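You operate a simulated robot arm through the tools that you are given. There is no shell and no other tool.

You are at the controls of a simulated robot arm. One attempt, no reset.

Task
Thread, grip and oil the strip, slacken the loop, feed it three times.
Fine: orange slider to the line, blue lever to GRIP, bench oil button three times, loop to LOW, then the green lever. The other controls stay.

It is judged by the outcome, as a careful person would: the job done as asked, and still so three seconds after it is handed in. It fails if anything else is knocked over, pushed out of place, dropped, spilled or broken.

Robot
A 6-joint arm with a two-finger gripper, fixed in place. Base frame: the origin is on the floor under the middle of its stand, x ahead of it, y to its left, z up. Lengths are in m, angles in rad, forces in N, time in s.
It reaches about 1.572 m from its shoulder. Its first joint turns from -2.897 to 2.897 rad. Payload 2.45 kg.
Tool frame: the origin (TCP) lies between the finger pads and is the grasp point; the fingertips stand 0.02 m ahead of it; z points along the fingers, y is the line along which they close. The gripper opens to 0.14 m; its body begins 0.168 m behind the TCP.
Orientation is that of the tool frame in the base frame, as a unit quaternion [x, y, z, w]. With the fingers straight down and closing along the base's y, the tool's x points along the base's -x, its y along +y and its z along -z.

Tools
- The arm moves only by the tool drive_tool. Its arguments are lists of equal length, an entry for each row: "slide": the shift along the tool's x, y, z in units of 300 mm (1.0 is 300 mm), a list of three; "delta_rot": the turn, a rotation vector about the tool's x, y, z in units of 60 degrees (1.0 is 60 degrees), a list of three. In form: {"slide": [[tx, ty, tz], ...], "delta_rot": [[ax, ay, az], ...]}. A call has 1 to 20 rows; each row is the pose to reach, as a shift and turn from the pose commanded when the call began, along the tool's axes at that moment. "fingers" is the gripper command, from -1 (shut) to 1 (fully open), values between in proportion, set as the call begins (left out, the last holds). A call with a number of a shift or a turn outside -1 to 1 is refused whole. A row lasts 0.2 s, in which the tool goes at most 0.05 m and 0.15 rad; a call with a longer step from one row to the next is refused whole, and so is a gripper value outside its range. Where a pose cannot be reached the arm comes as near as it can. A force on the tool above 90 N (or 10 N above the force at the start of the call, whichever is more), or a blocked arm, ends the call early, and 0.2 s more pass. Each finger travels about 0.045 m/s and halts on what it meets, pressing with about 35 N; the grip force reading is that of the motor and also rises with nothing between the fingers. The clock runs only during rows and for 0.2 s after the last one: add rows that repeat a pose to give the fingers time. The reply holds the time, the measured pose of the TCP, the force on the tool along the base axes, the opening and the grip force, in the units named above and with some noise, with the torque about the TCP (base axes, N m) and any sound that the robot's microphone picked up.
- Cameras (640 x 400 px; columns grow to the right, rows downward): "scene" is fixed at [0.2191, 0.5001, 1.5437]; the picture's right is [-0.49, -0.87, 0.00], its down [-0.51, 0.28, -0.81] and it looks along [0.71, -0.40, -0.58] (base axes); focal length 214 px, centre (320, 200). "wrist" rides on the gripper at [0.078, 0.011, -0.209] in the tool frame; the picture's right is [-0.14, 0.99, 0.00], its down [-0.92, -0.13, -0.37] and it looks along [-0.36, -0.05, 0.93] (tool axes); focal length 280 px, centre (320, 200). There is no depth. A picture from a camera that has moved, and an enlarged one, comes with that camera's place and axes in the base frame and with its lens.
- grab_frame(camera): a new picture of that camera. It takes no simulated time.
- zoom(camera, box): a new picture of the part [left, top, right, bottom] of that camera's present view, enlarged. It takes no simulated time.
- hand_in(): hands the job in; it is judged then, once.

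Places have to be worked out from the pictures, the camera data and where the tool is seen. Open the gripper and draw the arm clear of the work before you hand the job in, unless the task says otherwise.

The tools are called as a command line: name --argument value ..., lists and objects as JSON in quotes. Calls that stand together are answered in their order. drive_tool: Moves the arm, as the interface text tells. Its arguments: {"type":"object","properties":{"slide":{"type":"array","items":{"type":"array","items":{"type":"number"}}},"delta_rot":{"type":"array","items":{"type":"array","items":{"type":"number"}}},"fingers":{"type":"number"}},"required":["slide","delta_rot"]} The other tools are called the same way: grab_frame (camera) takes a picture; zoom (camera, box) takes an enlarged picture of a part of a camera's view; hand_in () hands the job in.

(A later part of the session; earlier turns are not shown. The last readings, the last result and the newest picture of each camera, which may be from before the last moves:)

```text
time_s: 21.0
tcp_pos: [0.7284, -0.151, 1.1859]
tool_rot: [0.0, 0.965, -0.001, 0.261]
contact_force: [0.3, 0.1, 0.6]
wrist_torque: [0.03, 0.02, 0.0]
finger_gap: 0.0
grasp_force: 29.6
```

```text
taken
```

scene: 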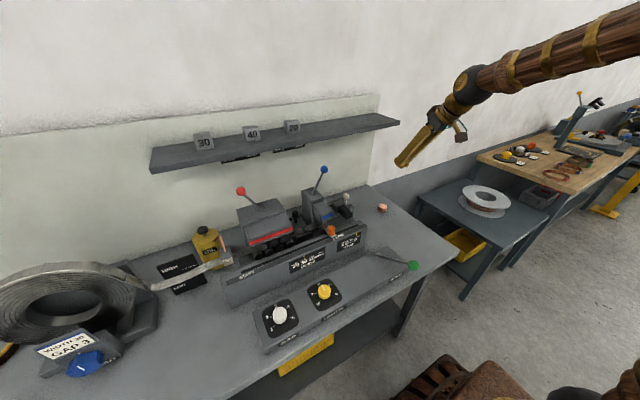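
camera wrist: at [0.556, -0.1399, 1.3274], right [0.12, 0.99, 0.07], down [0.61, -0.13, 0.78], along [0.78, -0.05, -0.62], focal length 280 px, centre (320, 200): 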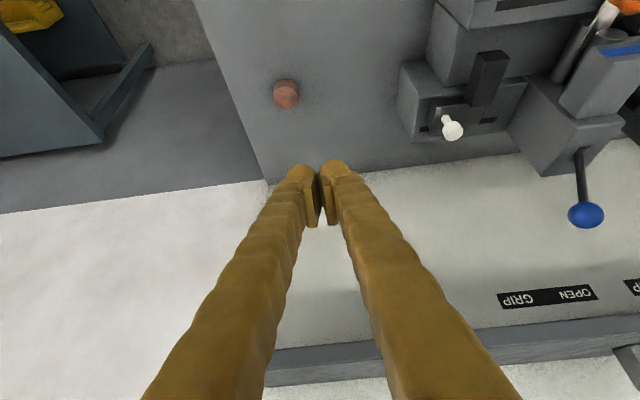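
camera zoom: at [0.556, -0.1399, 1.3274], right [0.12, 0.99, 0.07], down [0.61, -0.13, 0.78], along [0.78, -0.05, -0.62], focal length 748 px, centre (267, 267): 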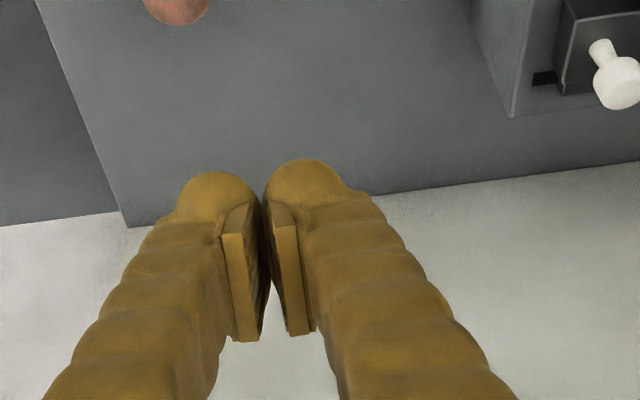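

The copper button is in clear view. I'll enlarge it to look for a bezel or label before touching it.

zoom --camera "wrist" --box '[240, 60, 340, 122]'

zoom --camera "scene" --box '[360, 190, 408, 220]'

zoom --camera "scene" --box '[150, 210, 250, 300]'

```text
6.40 times, centred on (290, 91) of wrist
camera zoom: at [0.556, -0.1399, 1.3274], right [0.12, 0.99, 0.07], down [0.61, -0.13, 0.78], along [0.78, -0.05, -0.62], focal length 1794 px, centre (512, 898)
```

zoom: 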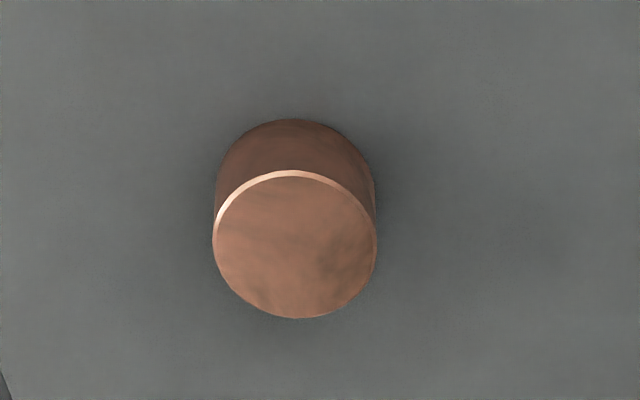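

```text
13.33 times, centred on (384, 205) of scene
camera zoom: at [0.2191, 0.5001, 1.5437], right [-0.49, -0.87, 0.0], down [-0.51, 0.28, -0.81], along [0.71, -0.4, -0.58], focal length 2860 px, centre (-533, 133)
```

zoom: 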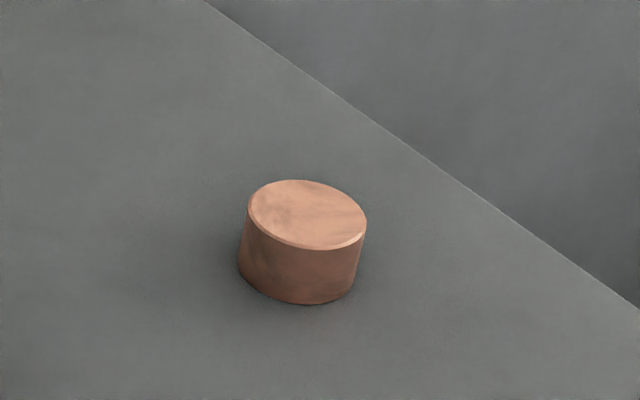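

```text
4.44 times, centred on (200, 255) of scene
camera zoom: at [0.2191, 0.5001, 1.5437], right [-0.49, -0.87, 0.0], down [-0.51, 0.28, -0.81], along [0.71, -0.4, -0.58], focal length 953 px, centre (853, -44)
```

zoom: 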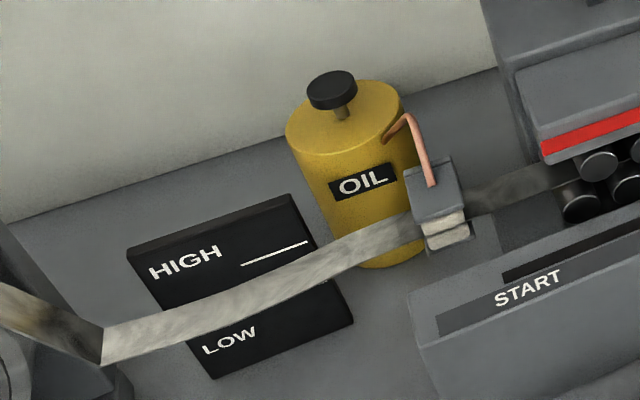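

The cylinder is plain copper with a chamfered top, matching the copper oil tube, and it is the only button standing on the bench itself. I'll lower to about 4 cm above it and then press very gently to see whether it gives.

drive_tool --slide '[[0.03, -0.03, 0.13], [0.06, -0.06, 0.27], [0.1, -0.09, 0.41], [0.13, -0.12, 0.55], [0.16, -0.143, 0.68], [0.19, -0.143, 0.8]]' --delta_rot '[[0, 0, 0], [0, 0, 0], [0, 0, 0], [0, 0, 0], [0, 0, 0], [0, 0, 0]]'

grab_frame --camera "wrist"

zoom --camera "scene" --box '[340, 160, 430, 230]'

```text
time_s: 22.4
tcp_pos: [0.798, -0.1941, 0.9526]
tool_rot: [0.0, 0.966, 0.0, 0.26]
contact_force: [0.6, 0.4, -0.4]
wrist_torque: [-0.01, -0.01, -0.01]
finger_gap: 0.0003
grasp_force: 29.5
```

```text
taken
camera wrist: at [0.6258, -0.1826, 1.0942], right [0.12, 0.99, 0.07], down [0.61, -0.13, 0.78], along [0.78, -0.05, -0.62], focal length 280 px, centre (320, 200)
```

wrist: 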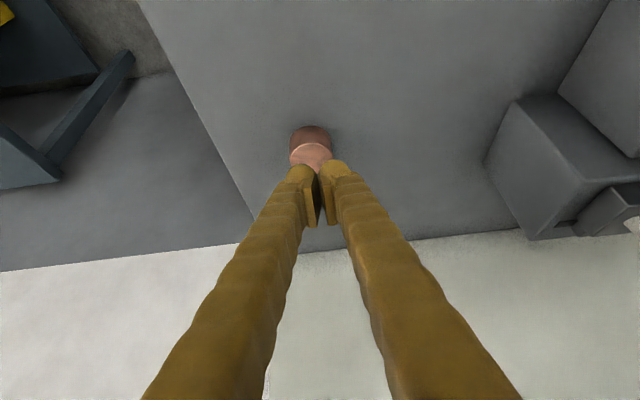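

```text
5.71 times, centred on (385, 195) of scene
camera zoom: at [0.2191, 0.5001, 1.5437], right [-0.49, -0.87, 0.0], down [-0.51, 0.28, -0.81], along [0.71, -0.4, -0.58], focal length 1226 px, centre (-51, 229)
```

zoom: 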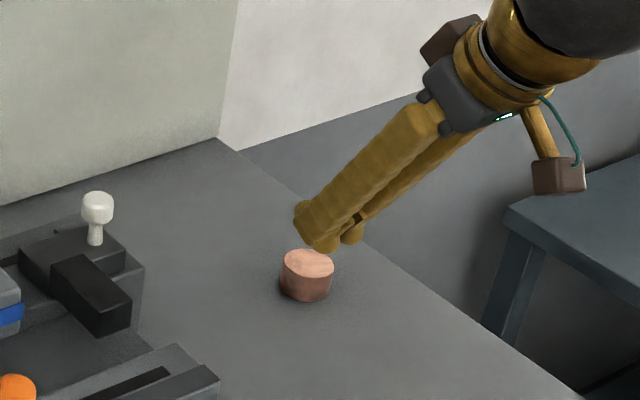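

The fingertips are about 4 cm above the button, whose centre refines to (0.813, −0.198) with its top at about 0.895. I'll centre over it and come down to just above contact.

drive_tool --slide '[[0.013, -0.006, 0.045], [0.026, -0.013, 0.091], [0.026, -0.013, 0.091]]' --delta_rot '[[0, 0, 0], [0, 0, 0], [0, 0, 0]]'

grab_frame --camera "wrist"

zoom --camera "scene" --box '[360, 180, 410, 220]'

```text
time_s: 23.2
tcp_pos: [0.8054, -0.1967, 0.9223]
tool_rot: [0.0, 0.966, 0.0, 0.259]
contact_force: [0.0, -0.5, 0.6]
wrist_torque: [-0.02, 0.02, -0.02]
finger_gap: 0.0001
grasp_force: 29.4
```

```text
taken
camera wrist: at [0.6328, -0.1864, 1.0647], right [0.12, 0.99, 0.07], down [0.61, -0.13, 0.78], along [0.78, -0.05, -0.62], focal length 280 px, centre (320, 200)
```

wrist: 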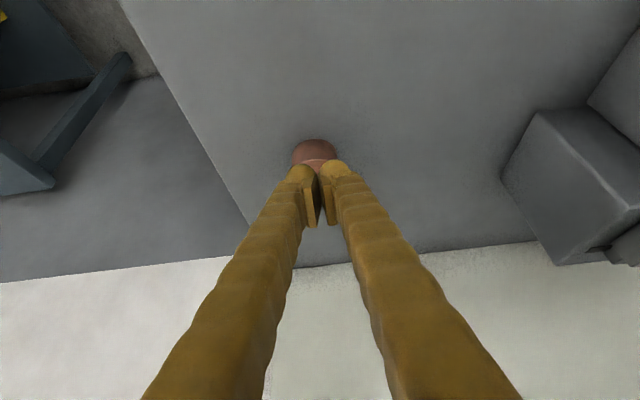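

```text
10.00 times, centred on (385, 200) of scene
camera zoom: at [0.2191, 0.5001, 1.5437], right [-0.49, -0.87, 0.0], down [-0.51, 0.28, -0.81], along [0.71, -0.4, -0.58], focal length 2145 px, centre (-330, 200)
```

zoom: 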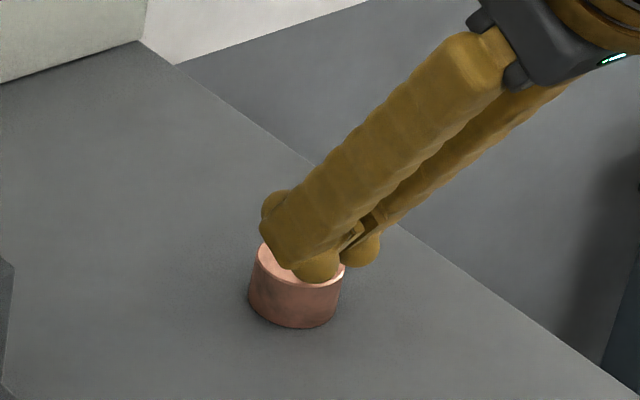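

The tips hover just above the button top with no contact yet. I'll descend 6 mm and read the force.

drive_tool --slide '[[0.005, 0, 0.0086], [0.0101, 0, 0.0173]]' --delta_rot '[[0, 0, 0], [0, 0, 0]]'

zoom --camera "scene" --box '[360, 180, 410, 220]'

```text
time_s: 23.8
tcp_pos: [0.8046, -0.197, 0.9165]
tool_rot: [0.001, 0.966, 0.0, 0.26]
contact_force: [-0.1, 1.0, 0.6]
wrist_torque: [-0.02, -0.03, 0.0]
finger_gap: 0.0
grasp_force: 29.7
```

```text
10.00 times, centred on (385, 200) of scene
camera zoom: at [0.2191, 0.5001, 1.5437], right [-0.49, -0.87, 0.0], down [-0.51, 0.28, -0.81], along [0.71, -0.4, -0.58], focal length 2145 px, centre (-330, 200)
```

zoom: 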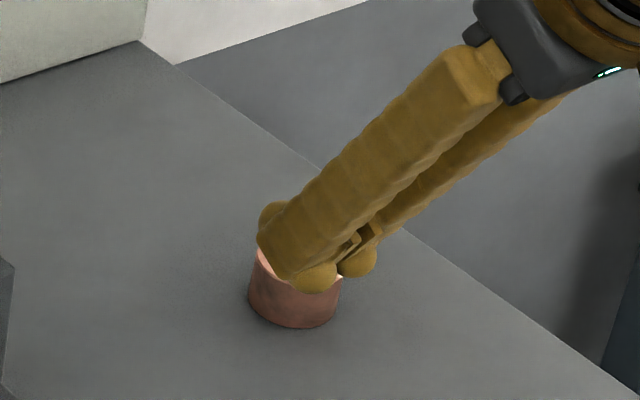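

Still no contact force at z 0.9165. I'll descend another 4 mm.

drive_tool --slide '[[0.0034, 0, 0.0058], [0.0067, 0, 0.0115]]' --delta_rot '[[0, 0, 0], [0, 0, 0]]'

```text
time_s: 24.4
tcp_pos: [0.8048, -0.1964, 0.912]
tool_rot: [0.0, 0.966, 0.0, 0.259]
contact_force: [-0.3, 0.0, 0.4]
wrist_torque: [-0.01, 0.03, -0.02]
finger_gap: 0.0
grasp_force: 29.3
```

No force yet at 0.912, so I'll go another 4 mm down.

drive_tool --slide '[[0.0034, 0, 0.0058], [0.0067, 0, 0.0115]]' --delta_rot '[[0, 0, 0], [0, 0, 0]]'

zoom --camera "scene" --box '[360, 180, 410, 220]'

zoom --camera "wrist" --box '[260, 110, 380, 200]'

```text
time_s: 25.0
tcp_pos: [0.8039, -0.1961, 0.9121]
tool_rot: [0.0, 0.965, -0.001, 0.261]
contact_force: [-21.0, 2.7, 62.9]
wrist_torque: [-0.2, 0.74, -0.07]
finger_gap: 0.0059
grasp_force: 28.7
```

```text
10.00 times, centred on (385, 200) of scene
camera zoom: at [0.2191, 0.5001, 1.5437], right [-0.49, -0.87, 0.0], down [-0.51, 0.28, -0.81], along [0.71, -0.4, -0.58], focal length 2145 px, centre (-330, 200)
```

zoom: 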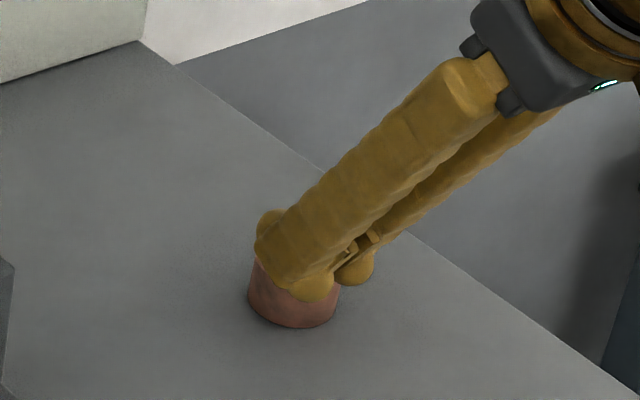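

```text
4.44 times, centred on (320, 155) of wrist
camera zoom: at [0.6319, -0.1851, 1.0527], right [0.12, 0.99, 0.07], down [0.61, -0.13, 0.78], along [0.78, -0.05, -0.62], focal length 1246 px, centre (320, 400)
```

zoom: 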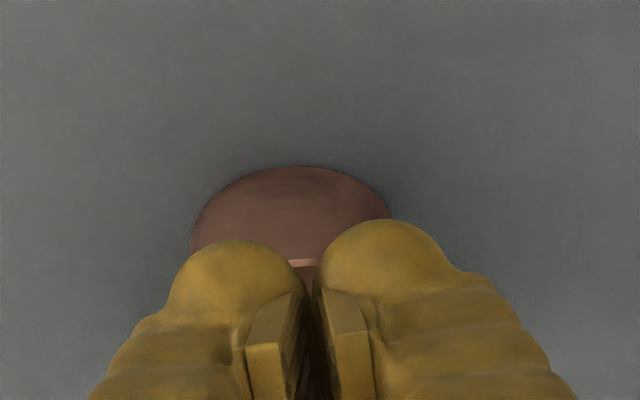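

The copper cylinder takes 63 N with no travel and no sound, so it isn't behaving like a button. I'll back off straight up right away and check that it hasn't shifted and that nothing changed at the oiler.

drive_tool --slide '[[-0.0101, 0, -0.0173], [-0.04, 0, -0.07], [-0.1, 0, -0.17], [-0.16, 0, -0.28]]' --delta_rot '[[0, 0, 0], [0, 0, 0], [0, 0, 0], [0, 0, 0]]'

zoom --camera "scene" --box '[360, 190, 408, 220]'

zoom --camera "scene" --box '[150, 210, 250, 300]'

grab_frame --camera "wrist"

```text
time_s: 26.0
tcp_pos: [0.8028, -0.1961, 1.0052]
tool_rot: [0.001, 0.966, 0.0, 0.259]
contact_force: [1.1, -0.8, -0.5]
wrist_torque: [-0.02, 0.0, 0.01]
finger_gap: 0.0
grasp_force: 29.4
```

```text
13.33 times, centred on (384, 205) of scene
camera zoom: at [0.2191, 0.5001, 1.5437], right [-0.49, -0.87, 0.0], down [-0.51, 0.28, -0.81], along [0.71, -0.4, -0.58], focal length 2860 px, centre (-533, 133)
```

zoom: 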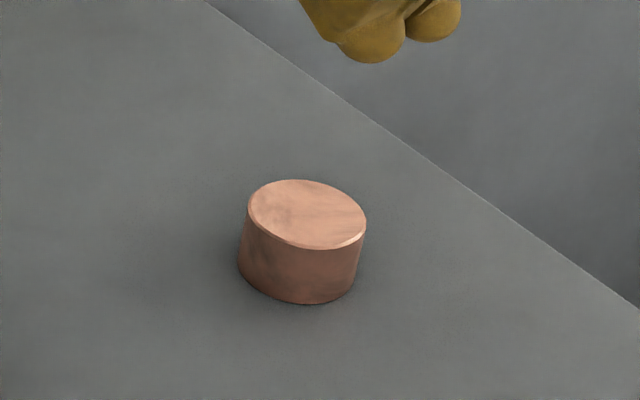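

```text
4.44 times, centred on (200, 255) of scene
camera zoom: at [0.2191, 0.5001, 1.5437], right [-0.49, -0.87, 0.0], down [-0.51, 0.28, -0.81], along [0.71, -0.4, -0.58], focal length 953 px, centre (853, -44)
```

zoom: 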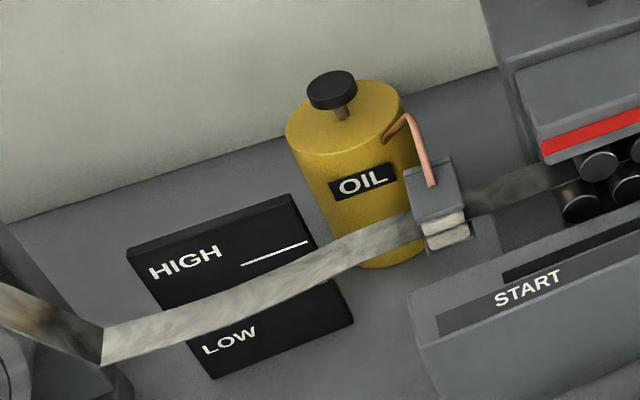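

```text
taken
camera wrist: at [0.6306, -0.1856, 1.1472], right [0.12, 0.99, 0.07], down [0.61, -0.13, 0.78], along [0.78, -0.05, -0.62], focal length 280 px, centre (320, 200)
```

wrist: 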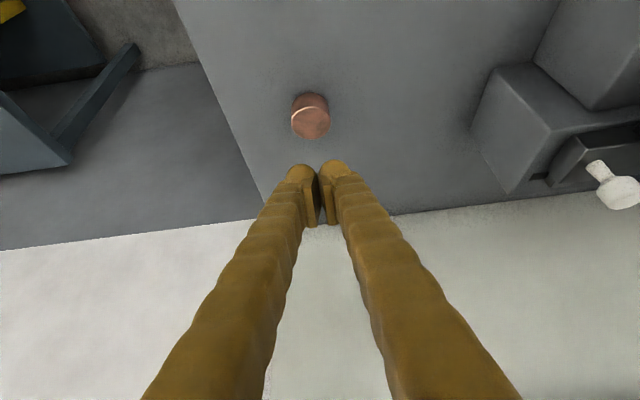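

The copper slug is untouched and nothing changed, so it isn't the oil button. The remaining candidate is the plunger on the OIL can, but first I'll look over the coil, oiler and left end of the bench for any other button.

drive_tool --slide '[[0.04, 0.05, -0.13], [0.08, 0.12, -0.26], [0.12, 0.2, -0.38], [0.16, 0.29, -0.5], [0.2, 0.38, -0.61], [0.24, 0.48, -0.72], [0.28, 0.58, -0.82], [0.32, 0.69, -0.91], [0.36, 0.8, -0.98], [0.38, 0.95, -0.996]]' --delta_rot '[[0, 0, 0], [0, 0, 0], [0, 0, 0], [0, 0, 0], [0, 0, 0], [0, 0, 0], [0, 0, 0], [0, 0, 0], [0, 0, 0], [0, 0, 0]]'

drive_tool --slide '[[0.02, 0.15, 0], [0.04, 0.3, 0], [0.06, 0.45, 0], [0.08, 0.6, 0], [0.1, 0.75, 0], [0.12, 0.9, 0], [0.14, 1.0, 0]]' --delta_rot '[[0, 0, 0], [0, 0, 0], [0, 0, 0], [0, 0, 0], [0, 0, 0], [0, 0, 0], [0, 0, 0]]'

grab_frame --camera "wrist"

grab_frame --camera "scene"

```text
time_s: 28.2
tcp_pos: [0.5558, 0.0863, 1.2056]
tool_rot: [0.0, 0.966, 0.0, 0.26]
contact_force: [-0.7, 0.2, -0.6]
wrist_torque: [0.02, 0.01, 0.0]
finger_gap: 0.0
grasp_force: 29.3
```

```text
time_s: 29.8
tcp_pos: [0.5196, 0.3902, 1.1826]
tool_rot: [0.0, 0.966, 0.0, 0.26]
contact_force: [0.2, 0.2, -0.3]
wrist_torque: [0.0, 0.03, -0.02]
finger_gap: 0.0
grasp_force: 29.0
```

```text
taken
camera wrist: at [0.3463, 0.4012, 1.3258], right [0.12, 0.99, 0.07], down [0.61, -0.13, 0.78], along [0.78, -0.05, -0.62], focal length 280 px, centre (320, 200)
```

wrist: 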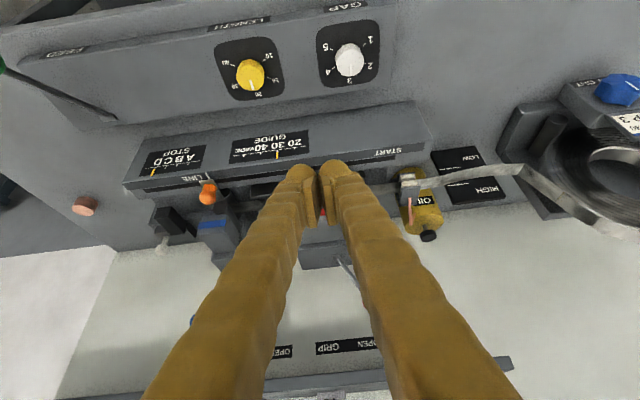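

```text
taken
```

scene: 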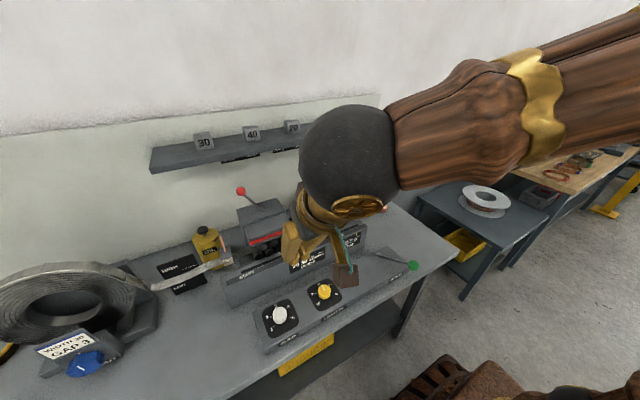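

Nothing new in this view. I'll continue left to look at the coil end of the bench.

drive_tool --slide '[[0.02, 0.14, -0.05], [0.04, 0.28, -0.1], [0.06, 0.42, -0.15], [0.08, 0.56, -0.2], [0.1, 0.7, -0.2], [0.12, 0.85, -0.2]]' --delta_rot '[[0, 0, 0], [0, 0, 0], [0, 0, 0], [0, 0, 0], [0, 0, 0], [0, 0, 0]]'

grab_frame --camera "wrist"

zoom --camera "wrist" --box '[150, 90, 310, 290]'

zoom --camera "wrist" --box '[320, 40, 640, 240]'

```text
time_s: 31.2
tcp_pos: [0.4763, 0.6286, 1.2209]
tool_rot: [0.014, 0.966, -0.003, 0.259]
contact_force: [-0.8, 0.4, 0.9]
wrist_torque: [-0.04, -0.06, -0.01]
finger_gap: 0.0001
grasp_force: 29.5
```

```text
taken
camera wrist: at [0.3037, 0.6443, 1.3629], right [0.15, 0.99, 0.07], down [0.61, -0.15, 0.78], along [0.78, -0.07, -0.62], focal length 280 px, centre (320, 200)
```

wrist: 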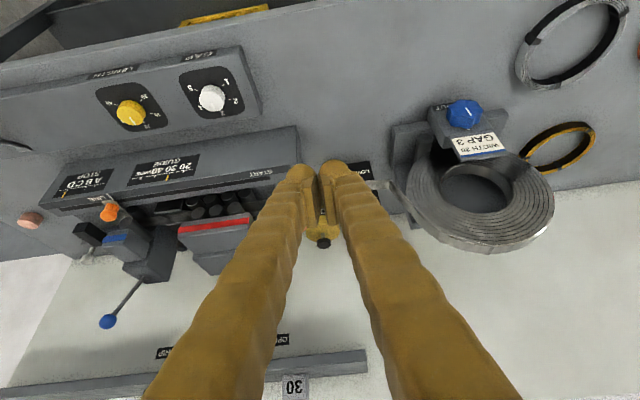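

```text
2.00 times, centred on (230, 190) of wrist
camera zoom: at [0.3037, 0.6443, 1.3629], right [0.15, 0.99, 0.07], down [0.61, -0.15, 0.78], along [0.78, -0.07, -0.62], focal length 561 px, centre (500, 220)
```

zoom: 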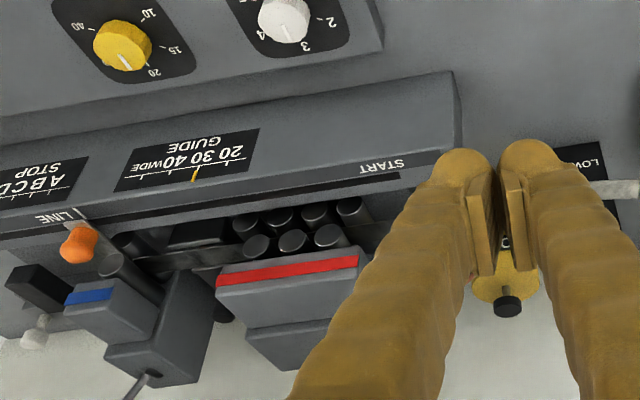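

```text
2.00 times, centred on (480, 140) of wrist
camera zoom: at [0.3037, 0.6443, 1.3629], right [0.15, 0.99, 0.07], down [0.61, -0.15, 0.78], along [0.78, -0.07, -0.62], focal length 561 px, centre (0, 320)
```

zoom: 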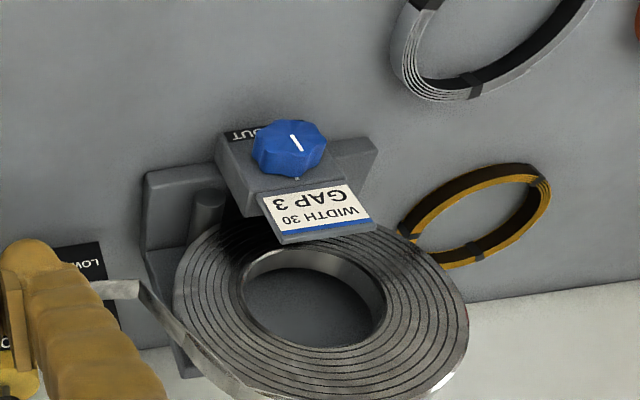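

There are spare coils at the left and something orange at the far left edge of the view. The pose also shows a slight lag, so I'll wait one row and look again to see whether the arm settles.

drive_tool --slide '[[0, 0, 0], [0, 0, 0]]' --delta_rot '[[0, 0, 0], [0, 0, 0]]'

zoom --camera "wrist" --box '[560, 0, 640, 80]'

grab_frame --camera "scene"

```text
time_s: 31.8
tcp_pos: [0.4729, 0.634, 1.2166]
tool_rot: [0.011, 0.966, -0.004, 0.259]
contact_force: [0.5, -0.2, 1.0]
wrist_torque: [-0.05, 0.08, -0.04]
finger_gap: 0.0
grasp_force: 29.3
```

```text
5.00 times, centred on (600, 40) of wrist
camera zoom: at [0.3004, 0.6486, 1.3601], right [0.14, 0.99, 0.07], down [0.61, -0.14, 0.78], along [0.78, -0.07, -0.62], focal length 1402 px, centre (-1080, 1000)
```

zoom: 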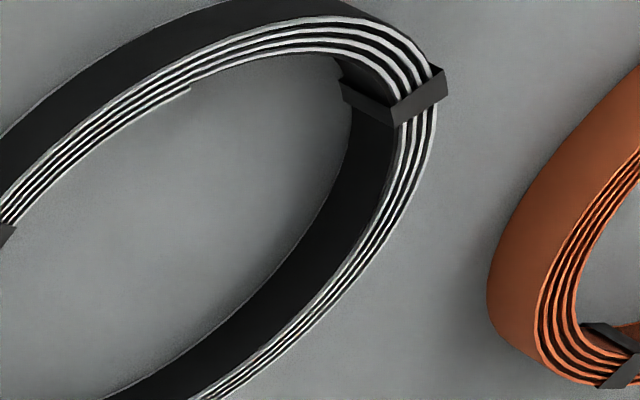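

```text
taken
```

scene: 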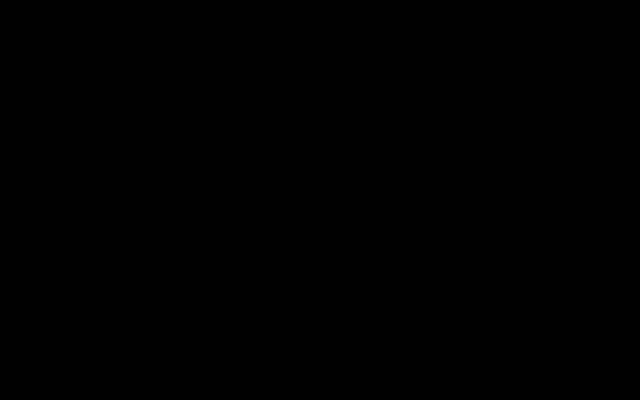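

The orange item is just another stock coil, and no other button exists on the bench, so the oil button is the black plunger on the OIL can (cap at about (0.882, 0.586, 1.034), just under the shelf's front edge). I'll approach it pitched 45° and stop short to check.

drive_tool --slide '[[-0.085, -0.028, 0.085], [-0.17, -0.056, 0.17], [-0.25, -0.085, 0.255], [-0.335, -0.113, 0.34], [-0.42, -0.141, 0.425], [-0.5, -0.17, 0.51], [-0.585, -0.197, 0.597], [-0.585, -0.197, 0.597]]' --delta_rot '[[0, -0.04, 0], [0, -0.08, 0], [0, -0.12, 0], [0, -0.16, 0], [0, -0.2, 0], [0, -0.23, 0], [0, -0.25, 0], [0, -0.25, 0]]'

grab_frame --camera "wrist"

grab_frame --camera "scene"

```text
time_s: 33.6
tcp_pos: [0.7005, 0.5848, 1.1504]
tool_rot: [0.0, 0.924, 0.0, 0.383]
contact_force: [0.2, 0.7, 0.1]
wrist_torque: [0.02, -0.05, -0.02]
finger_gap: 0.0
grasp_force: 28.7
```

```text
taken
camera wrist: at [0.4963, 0.5949, 1.2441], right [0.1, 0.99, 0.1], down [0.39, -0.13, 0.91], along [0.92, -0.05, -0.4], focal length 280 px, centre (320, 200)
```

wrist: 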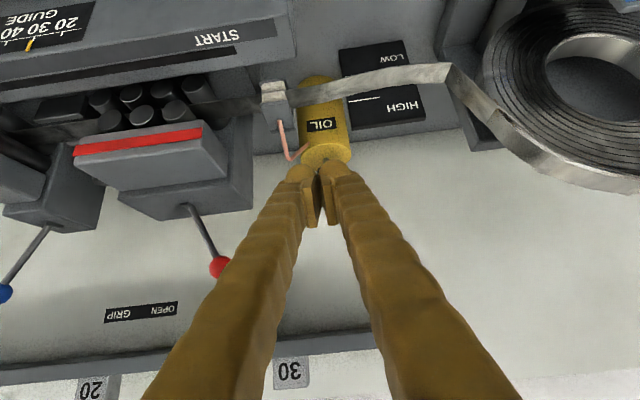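

```text
taken
```

scene: 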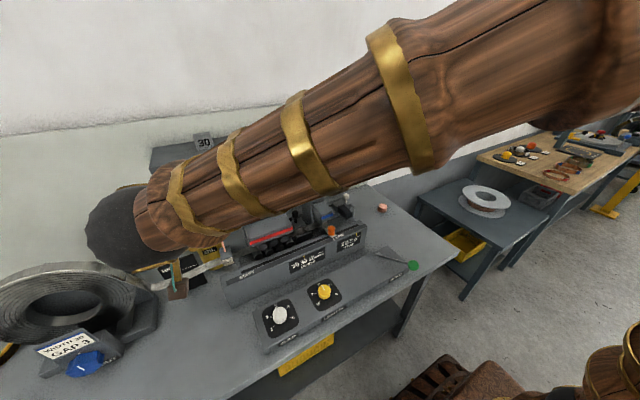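

The pose is good but the fingers hide the cap. I'll shift 5 cm to −y to see the plunger next to the fingers and measure it precisely.

drive_tool --slide '[[0, -0.1, 0], [0, -0.2, 0], [0, -0.2, 0]]' --delta_rot '[[0, 0, 0], [0, 0, 0], [0, 0, 0]]'

zoom --camera "wrist" --box '[280, 60, 440, 200]'

```text
time_s: 34.4
tcp_pos: [0.7009, 0.5237, 1.1525]
tool_rot: [0.0, 0.923, 0.0, 0.384]
contact_force: [0.6, -0.4, 0.6]
wrist_torque: [0.02, 0.01, 0.01]
finger_gap: 0.0001
grasp_force: 29.0
```

```text
2.86 times, centred on (360, 130) of wrist
camera zoom: at [0.4977, 0.5346, 1.2445], right [0.1, 0.99, 0.1], down [0.39, -0.13, 0.91], along [0.92, -0.05, -0.4], focal length 801 px, centre (206, 400)
```

zoom: 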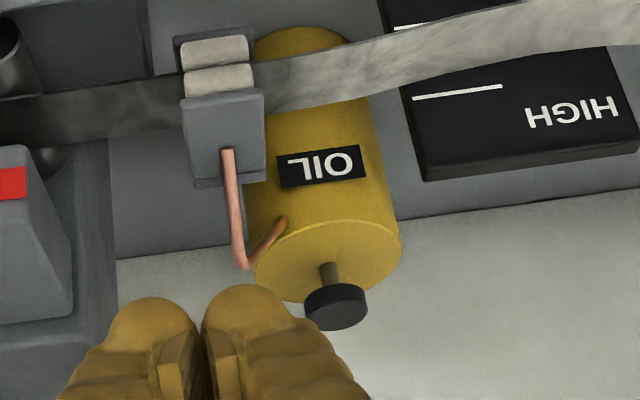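

The plunger cap top is at about (0.882, 0.588, 1.035), with the can top at about 1.006, so there is roughly 1.5 cm of visible stem. I'll move the closed fingertips to about 3 cm above the cap.

drive_tool --slide '[[-0.05, 0.05, 0.1], [-0.1, 0.1, 0.22], [-0.15, 0.15, 0.34], [-0.2, 0.19, 0.46], [-0.261, 0.213, 0.575], [-0.261, 0.213, 0.575]]' --delta_rot '[[0, 0, 0], [0, 0, 0], [0, 0, 0], [0, 0, 0], [0, 0, 0], [0, 0, 0]]'

grab_frame --camera "wrist"

zoom --camera "wrist" --box '[250, 80, 410, 210]'

grab_frame --camera "scene"

```text
time_s: 35.8
tcp_pos: [0.8796, 0.588, 1.0854]
tool_rot: [0.0, 0.924, 0.0, 0.383]
contact_force: [1.3, -0.2, -0.4]
wrist_torque: [0.0, 0.02, 0.0]
finger_gap: 0.0
grasp_force: 29.7
```

```text
taken
camera wrist: at [0.6755, 0.5982, 1.1785], right [0.1, 0.99, 0.1], down [0.39, -0.13, 0.91], along [0.92, -0.05, -0.4], focal length 280 px, centre (320, 200)
```

wrist: 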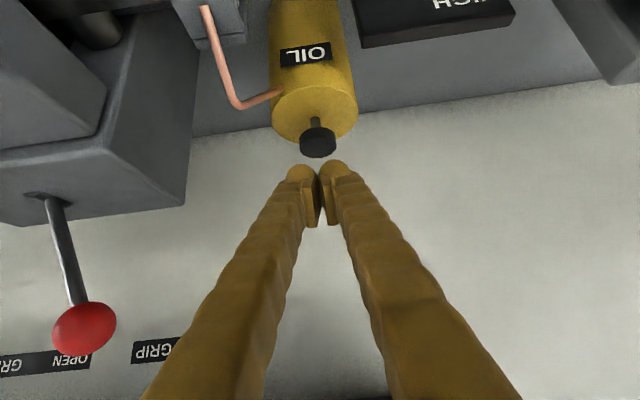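

```text
3.08 times, centred on (330, 145) of wrist
camera zoom: at [0.6755, 0.5982, 1.1785], right [0.1, 0.99, 0.1], down [0.39, -0.13, 0.91], along [0.92, -0.05, -0.4], focal length 863 px, centre (289, 369)
```

zoom: 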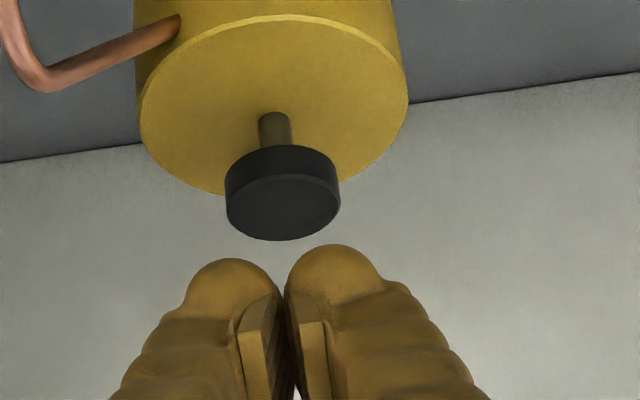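

```text
taken
```

scene: 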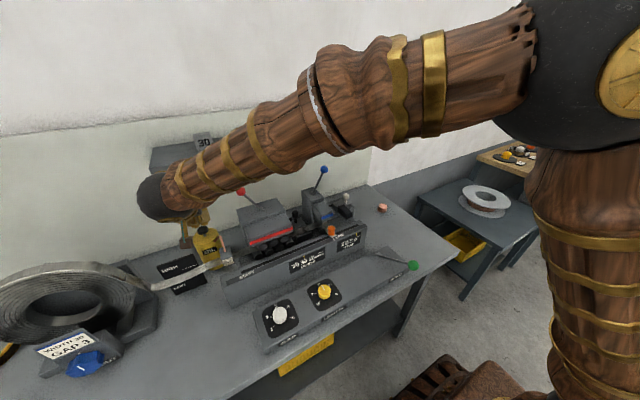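

The fingertips are right above the plunger cap with the shelf well clear. I'll come down to about 7 mm above it, then feel for contact.

drive_tool --slide '[[0.028, 0, 0.032], [0.055, 0, 0.064], [0.055, 0, 0.064]]' --delta_rot '[[0, 0, 0], [0, 0, 0], [0, 0, 0]]'

zoom --camera "wrist" --box '[250, 80, 410, 210]'

zoom --camera "scene" --box '[170, 200, 250, 260]'

```text
time_s: 36.6
tcp_pos: [0.8797, 0.5881, 1.0611]
tool_rot: [0.0, 0.924, 0.0, 0.383]
contact_force: [0.2, -0.4, 0.1]
wrist_torque: [0.0, 0.01, -0.01]
finger_gap: 0.0
grasp_force: 29.6
```

```text
3.08 times, centred on (330, 145) of wrist
camera zoom: at [0.676, 0.5987, 1.1539], right [0.1, 0.99, 0.1], down [0.39, -0.13, 0.91], along [0.92, -0.05, -0.4], focal length 863 px, centre (289, 369)
```

zoom: 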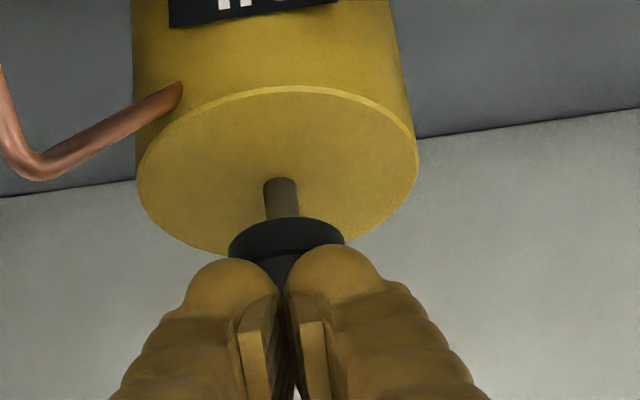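

```text
6.67 times, centred on (210, 230) of scene
camera zoom: at [0.2191, 0.5001, 1.5437], right [-0.49, -0.87, 0.0], down [-0.51, 0.28, -0.81], along [0.71, -0.4, -0.58], focal length 1430 px, centre (1053, 0)
```

zoom: 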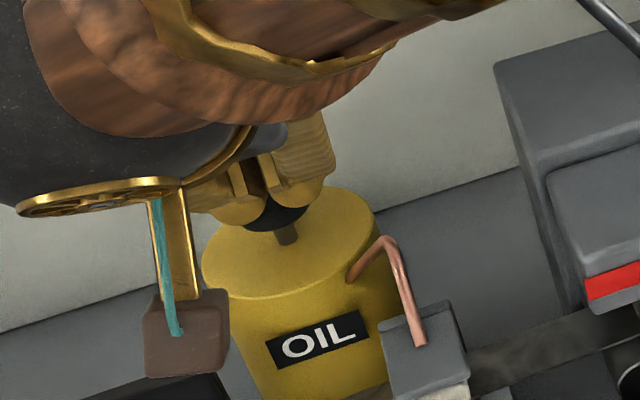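

The fingertips are centred just above the cap. I'll step down 6 mm and read the force.

drive_tool --slide '[[0.007, 0, 0.007], [0.0142, 0, 0.0141]]' --delta_rot '[[0, 0, 0], [0, 0, 0]]'

```text
time_s: 37.2
tcp_pos: [0.8787, 0.5885, 1.0544]
tool_rot: [0.0, 0.923, 0.0, 0.384]
contact_force: [-0.5, -0.4, 2.0]
wrist_torque: [-0.02, -0.02, -0.04]
finger_gap: 0.0058
grasp_force: 29.1
```

There's light contact (2 N) at z 1.0544. I'll press 4 mm further to see whether the plunger travels.

drive_tool --slide '[[0.005, 0, 0.005], [0.0095, 0, 0.0094]]' --delta_rot '[[0, 0, 0], [0, 0, 0]]'

zoom --camera "wrist" --box '[250, 80, 410, 210]'

```text
time_s: 37.8
tcp_pos: [0.879, 0.5889, 1.0495]
tool_rot: [0.0, 0.924, 0.0, 0.383]
contact_force: [0.9, 0.1, 3.8]
wrist_torque: [0.02, -0.01, -0.01]
finger_gap: 0.0061
grasp_force: 29.5
heard: click
```

```text
3.08 times, centred on (330, 145) of wrist
camera zoom: at [0.6758, 0.5994, 1.1427], right [0.1, 0.99, 0.1], down [0.39, -0.13, 0.91], along [0.92, -0.05, -0.4], focal length 863 px, centre (289, 369)
```

zoom: 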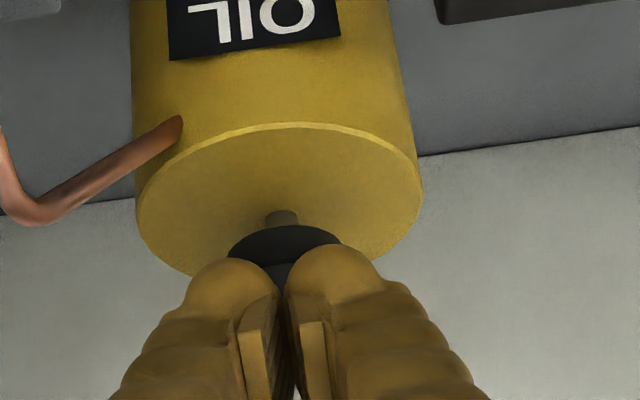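

A click at 3.8 N with visible travel means this is the oil button, and that was press 1. I'll lift 16 mm to let it spring back fully.

drive_tool --slide '[[-0.019, 0, -0.0188], [-0.0378, 0, -0.0376], [-0.0378, 0, -0.0376]]' --delta_rot '[[0, 0, 0], [0, 0, 0], [0, 0, 0]]'

zoom --camera "wrist" --box '[250, 80, 410, 210]'

zoom --camera "scene" --box '[170, 200, 270, 270]'

```text
time_s: 38.6
tcp_pos: [0.8788, 0.588, 1.0655]
tool_rot: [0.0, 0.924, 0.0, 0.383]
contact_force: [0.1, -0.3, 0.5]
wrist_torque: [-0.03, -0.02, 0.0]
finger_gap: 0.0
grasp_force: 29.2
```

```text
3.08 times, centred on (330, 145) of wrist
camera zoom: at [0.6755, 0.5997, 1.1587], right [0.1, 0.99, 0.1], down [0.39, -0.13, 0.91], along [0.92, -0.05, -0.4], focal length 863 px, centre (289, 369)
```

zoom: 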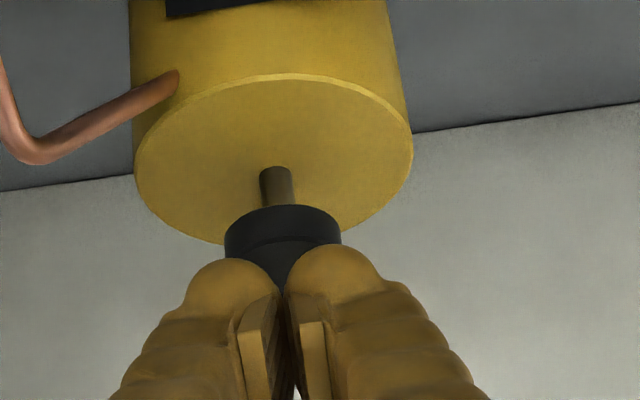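

```text
5.71 times, centred on (220, 235) of scene
camera zoom: at [0.2191, 0.5001, 1.5437], right [-0.49, -0.87, 0.0], down [-0.51, 0.28, -0.81], along [0.71, -0.4, -0.58], focal length 1226 px, centre (891, 0)
```

zoom: 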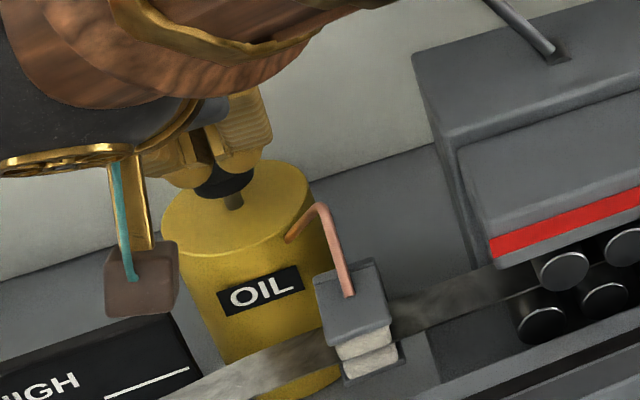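

The plunger has sprung back fully and the fingers are clear of it. Press 2: down 17 mm and hold.

drive_tool --slide '[[0.015, 0, 0.015], [0.03, 0, 0.0298], [0.0402, 0, 0.0399], [0.0402, 0, 0.0399]]' --delta_rot '[[0, 0, 0], [0, 0, 0], [0, 0, 0], [0, 0, 0]]'

```text
time_s: 39.6
tcp_pos: [0.8802, 0.589, 1.0485]
tool_rot: [0.0, 0.924, 0.0, 0.383]
contact_force: [1.7, 0.1, 4.4]
wrist_torque: [0.02, 0.0, 0.0]
finger_gap: 0.0059
grasp_force: 29.6
heard: click
```

Click two is heard. I'll lift 17 mm to release it.

drive_tool --slide '[[-0.02, 0, -0.02], [-0.0402, 0, -0.0399], [-0.0402, 0, -0.0399]]' --delta_rot '[[0, 0, 0], [0, 0, 0], [0, 0, 0]]'

zoom --camera "wrist" --box '[250, 80, 410, 210]'

```text
time_s: 40.4
tcp_pos: [0.8786, 0.5892, 1.064]
tool_rot: [0.0, 0.924, 0.0, 0.382]
contact_force: [0.0, 0.6, -0.5]
wrist_torque: [0.01, -0.01, -0.03]
finger_gap: 0.0
grasp_force: 29.8
```

```text
3.08 times, centred on (330, 145) of wrist
camera zoom: at [0.6755, 0.5997, 1.1587], right [0.1, 0.99, 0.1], down [0.39, -0.13, 0.91], along [0.92, -0.05, -0.4], focal length 863 px, centre (289, 369)
```

zoom: 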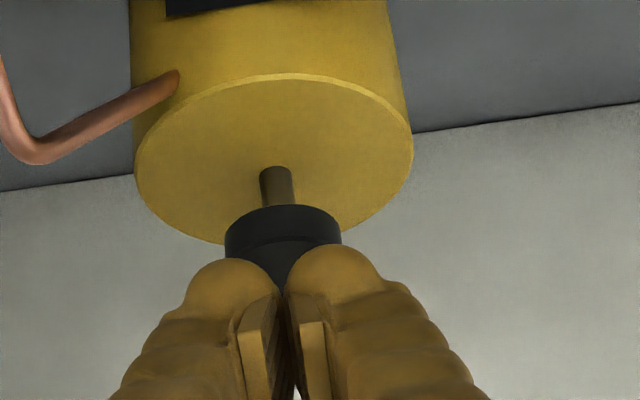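

The plunger is fully back up again. Press 3: the same 17 mm stroke.

drive_tool --slide '[[0.015, 0, 0.015], [0.03, 0, 0.0298], [0.0402, 0, 0.0399], [0.0402, 0, 0.0399]]' --delta_rot '[[0, 0, 0], [0, 0, 0], [0, 0, 0], [0, 0, 0]]'

```text
time_s: 41.4
tcp_pos: [0.8781, 0.5893, 1.0488]
tool_rot: [-0.001, 0.923, 0.001, 0.384]
contact_force: [-0.3, -0.2, 4.0]
wrist_torque: [0.0, -0.01, -0.03]
finger_gap: 0.0061
grasp_force: 29.3
heard: click
```

The third click is heard, so oiling is done. I'll lift straight off the plunger and retreat back along the tool axis.

drive_tool --slide '[[-0.02, 0, -0.02], [-0.0402, 0, -0.0399], [-0.06, 0, -0.15], [-0.06, 0, -0.3], [-0.06, 0, -0.45], [-0.06, 0, -0.6], [-0.06, 0, -0.75]]' --delta_rot '[[0, 0, 0], [0, 0, 0], [0, 0, 0], [0, 0, 0], [0, 0, 0], [0, 0, 0], [0, 0, 0]]'

grab_frame --camera "wrist"

grab_frame --camera "scene"

```text
time_s: 43.0
tcp_pos: [0.7318, 0.5873, 1.2189]
tool_rot: [0.0, 0.924, 0.0, 0.383]
contact_force: [-0.7, -0.5, 0.5]
wrist_torque: [-0.06, -0.07, -0.02]
finger_gap: 0.0
grasp_force: 29.3
```

```text
taken
camera wrist: at [0.5285, 0.599, 1.313], right [0.1, 0.99, 0.1], down [0.39, -0.13, 0.91], along [0.92, -0.05, -0.4], focal length 280 px, centre (320, 200)
```

wrist: 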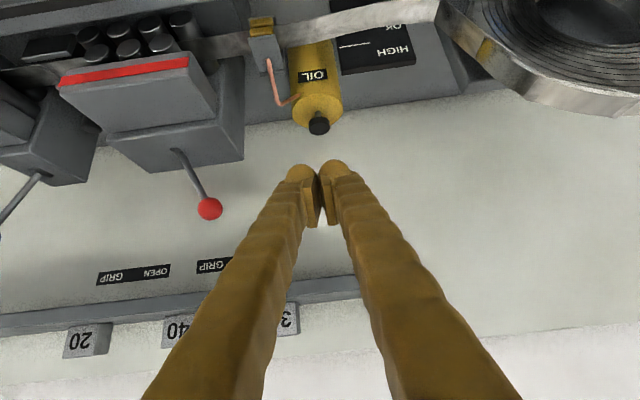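

```text
taken
```

scene: 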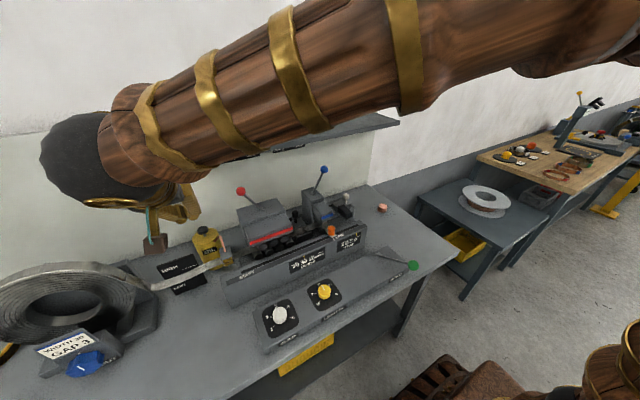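

The felt pad now looks yellow with oil and the plunger is back up. Next is the loop: I'll move left to get a close view of the blue knob by the coil and its OUT marking.

drive_tool --slide '[[0.09, 0.1, -0.05], [0.18, 0.21, -0.1], [0.27, 0.32, -0.15], [0.36, 0.43, -0.2], [0.45, 0.54, -0.25], [0.54, 0.65, -0.3], [0.62, 0.76, -0.34], [0.706, 0.867, -0.38], [0.706, 0.867, -0.38]]' --delta_rot '[[0, 0, 0], [0, 0, 0], [0, 0, 0], [0, 0, 0], [0, 0, 0], [0, 0, 0], [0, 0, 0], [0, 0, 0], [0, 0, 0]]'

grab_frame --camera "wrist"

grab_frame --camera "scene"

```text
time_s: 45.0
tcp_pos: [0.5032, 0.8482, 1.1502]
tool_rot: [0.001, 0.924, -0.001, 0.383]
contact_force: [-0.6, 0.1, -0.9]
wrist_torque: [0.01, -0.01, -0.01]
finger_gap: 0.0
grasp_force: 28.9
```

```text
taken
camera wrist: at [0.2988, 0.861, 1.2434], right [0.1, 0.99, 0.1], down [0.39, -0.13, 0.91], along [0.92, -0.05, -0.4], focal length 280 px, centre (320, 200)
```

wrist: 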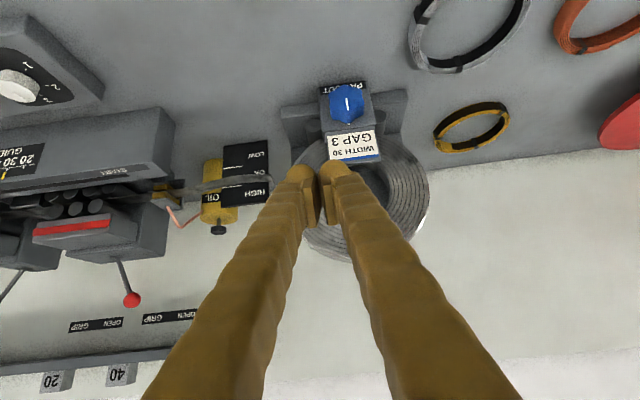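

```text
taken
```

scene: 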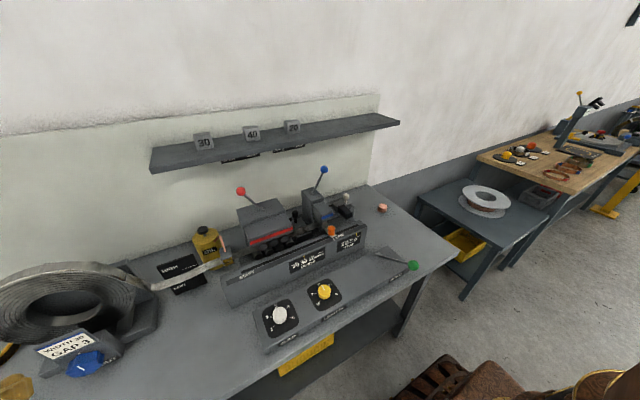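

The pose settled well here and the plate above the knob reads PAYOUT. I'll zoom on the knob, the loop gauge, and the red object at the far left.

zoom --camera "wrist" --box '[290, 60, 410, 180]'

zoom --camera "wrist" --box '[190, 120, 310, 240]'

zoom --camera "wrist" --box '[400, 0, 640, 200]'

zoom --camera "scene" --box '[20, 230, 260, 390]'

```text
3.33 times, centred on (350, 120) of wrist
camera zoom: at [0.2988, 0.861, 1.2434], right [0.1, 0.99, 0.1], down [0.39, -0.13, 0.91], along [0.92, -0.05, -0.4], focal length 935 px, centre (220, 467)
```

zoom: 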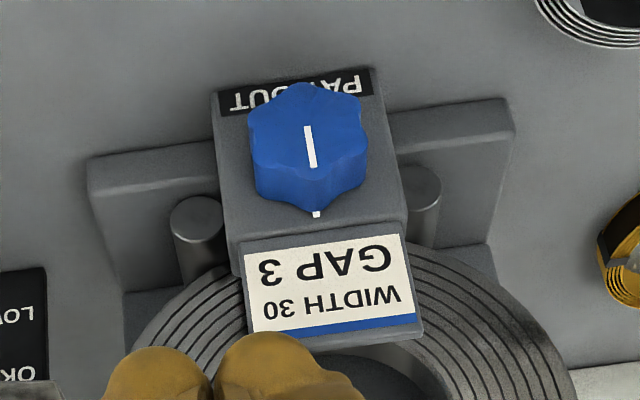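

```text
3.33 times, centred on (250, 180) of wrist
camera zoom: at [0.2988, 0.861, 1.2434], right [0.1, 0.99, 0.1], down [0.39, -0.13, 0.91], along [0.92, -0.05, -0.4], focal length 935 px, centre (553, 267)
```

zoom: 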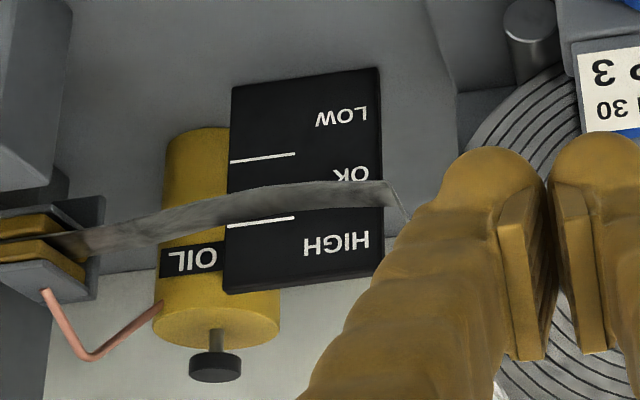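

```text
2.00 times, centred on (520, 100) of wrist
camera zoom: at [0.2988, 0.861, 1.2434], right [0.1, 0.99, 0.1], down [0.39, -0.13, 0.91], along [0.92, -0.05, -0.4], focal length 561 px, centre (-80, 400)
```

zoom: 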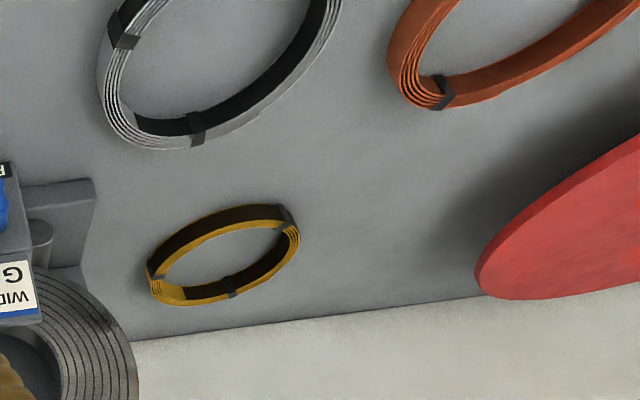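

```text
2.50 times, centred on (140, 310) of scene
camera zoom: at [0.2191, 0.5001, 1.5437], right [-0.49, -0.87, 0.0], down [-0.51, 0.28, -0.81], along [0.71, -0.4, -0.58], focal length 536 px, centre (770, -75)
```

zoom: 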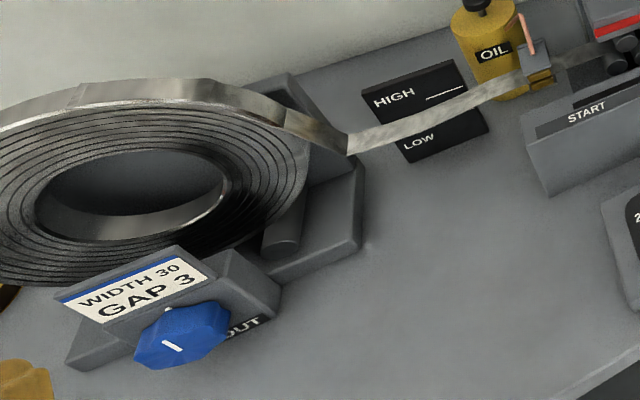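

The panel shows zones split by two lines: HIGH above z≈0.977, OK between, and LOW below z≈0.932. The strip now hangs in HIGH. The PAYOUT knob face is at about (0.652, 0.900, 0.927), its axis tilted about 25° up toward the operator. I'll line the open gripper up with that axis, 10 cm in front.

drive_tool --slide '[[0.05, 0.03, 0.09], [0.1, 0.06, 0.19], [0.15, 0.09, 0.29], [0.2, 0.12, 0.39], [0.25, 0.15, 0.48], [0.289, 0.173, 0.564], [0.289, 0.173, 0.564]]' --delta_rot '[[0, -0.05, 0], [0, -0.1, 0], [0, -0.16, 0], [0, -0.22, 0], [0, -0.28, 0], [0, -0.325, 0], [0, -0.325, 0]]' --fingers 0.3

grab_frame --camera "wrist"

zoom --camera "scene" --box '[0, 230, 260, 400]'

```text
time_s: 46.6
tcp_pos: [0.5601, 0.8998, 0.9701]
tool_rot: [0.0, 0.846, 0.0, 0.534]
contact_force: [0.9, 0.2, -0.3]
wrist_torque: [0.01, 0.01, 0.0]
finger_gap: 0.0913
grasp_force: 0.1
```

```text
taken
camera wrist: at [0.338, 0.9113, 0.989], right [0.06, 0.99, 0.12], down [0.06, -0.13, 0.99], along [1.0, -0.05, -0.07], focal length 280 px, centre (320, 200)
```

wrist: 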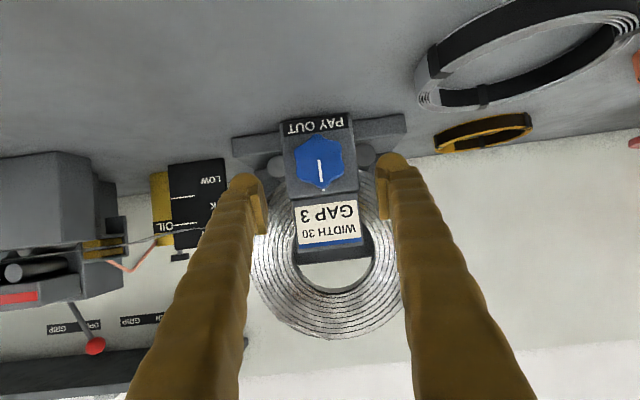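

```text
2.35 times, centred on (130, 315) of scene
camera zoom: at [0.2191, 0.5001, 1.5437], right [-0.49, -0.87, 0.0], down [-0.51, 0.28, -0.81], along [0.71, -0.4, -0.58], focal length 505 px, centre (767, -71)
```

zoom: 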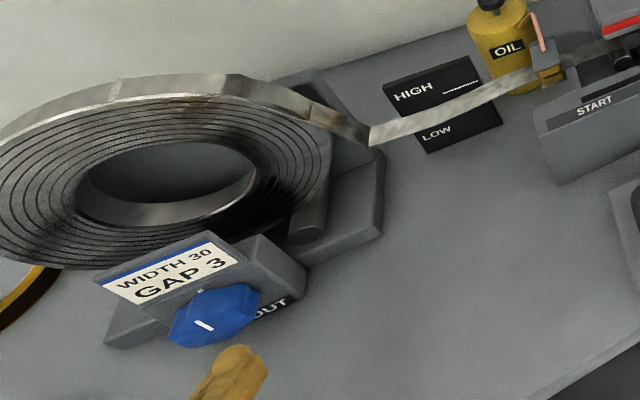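

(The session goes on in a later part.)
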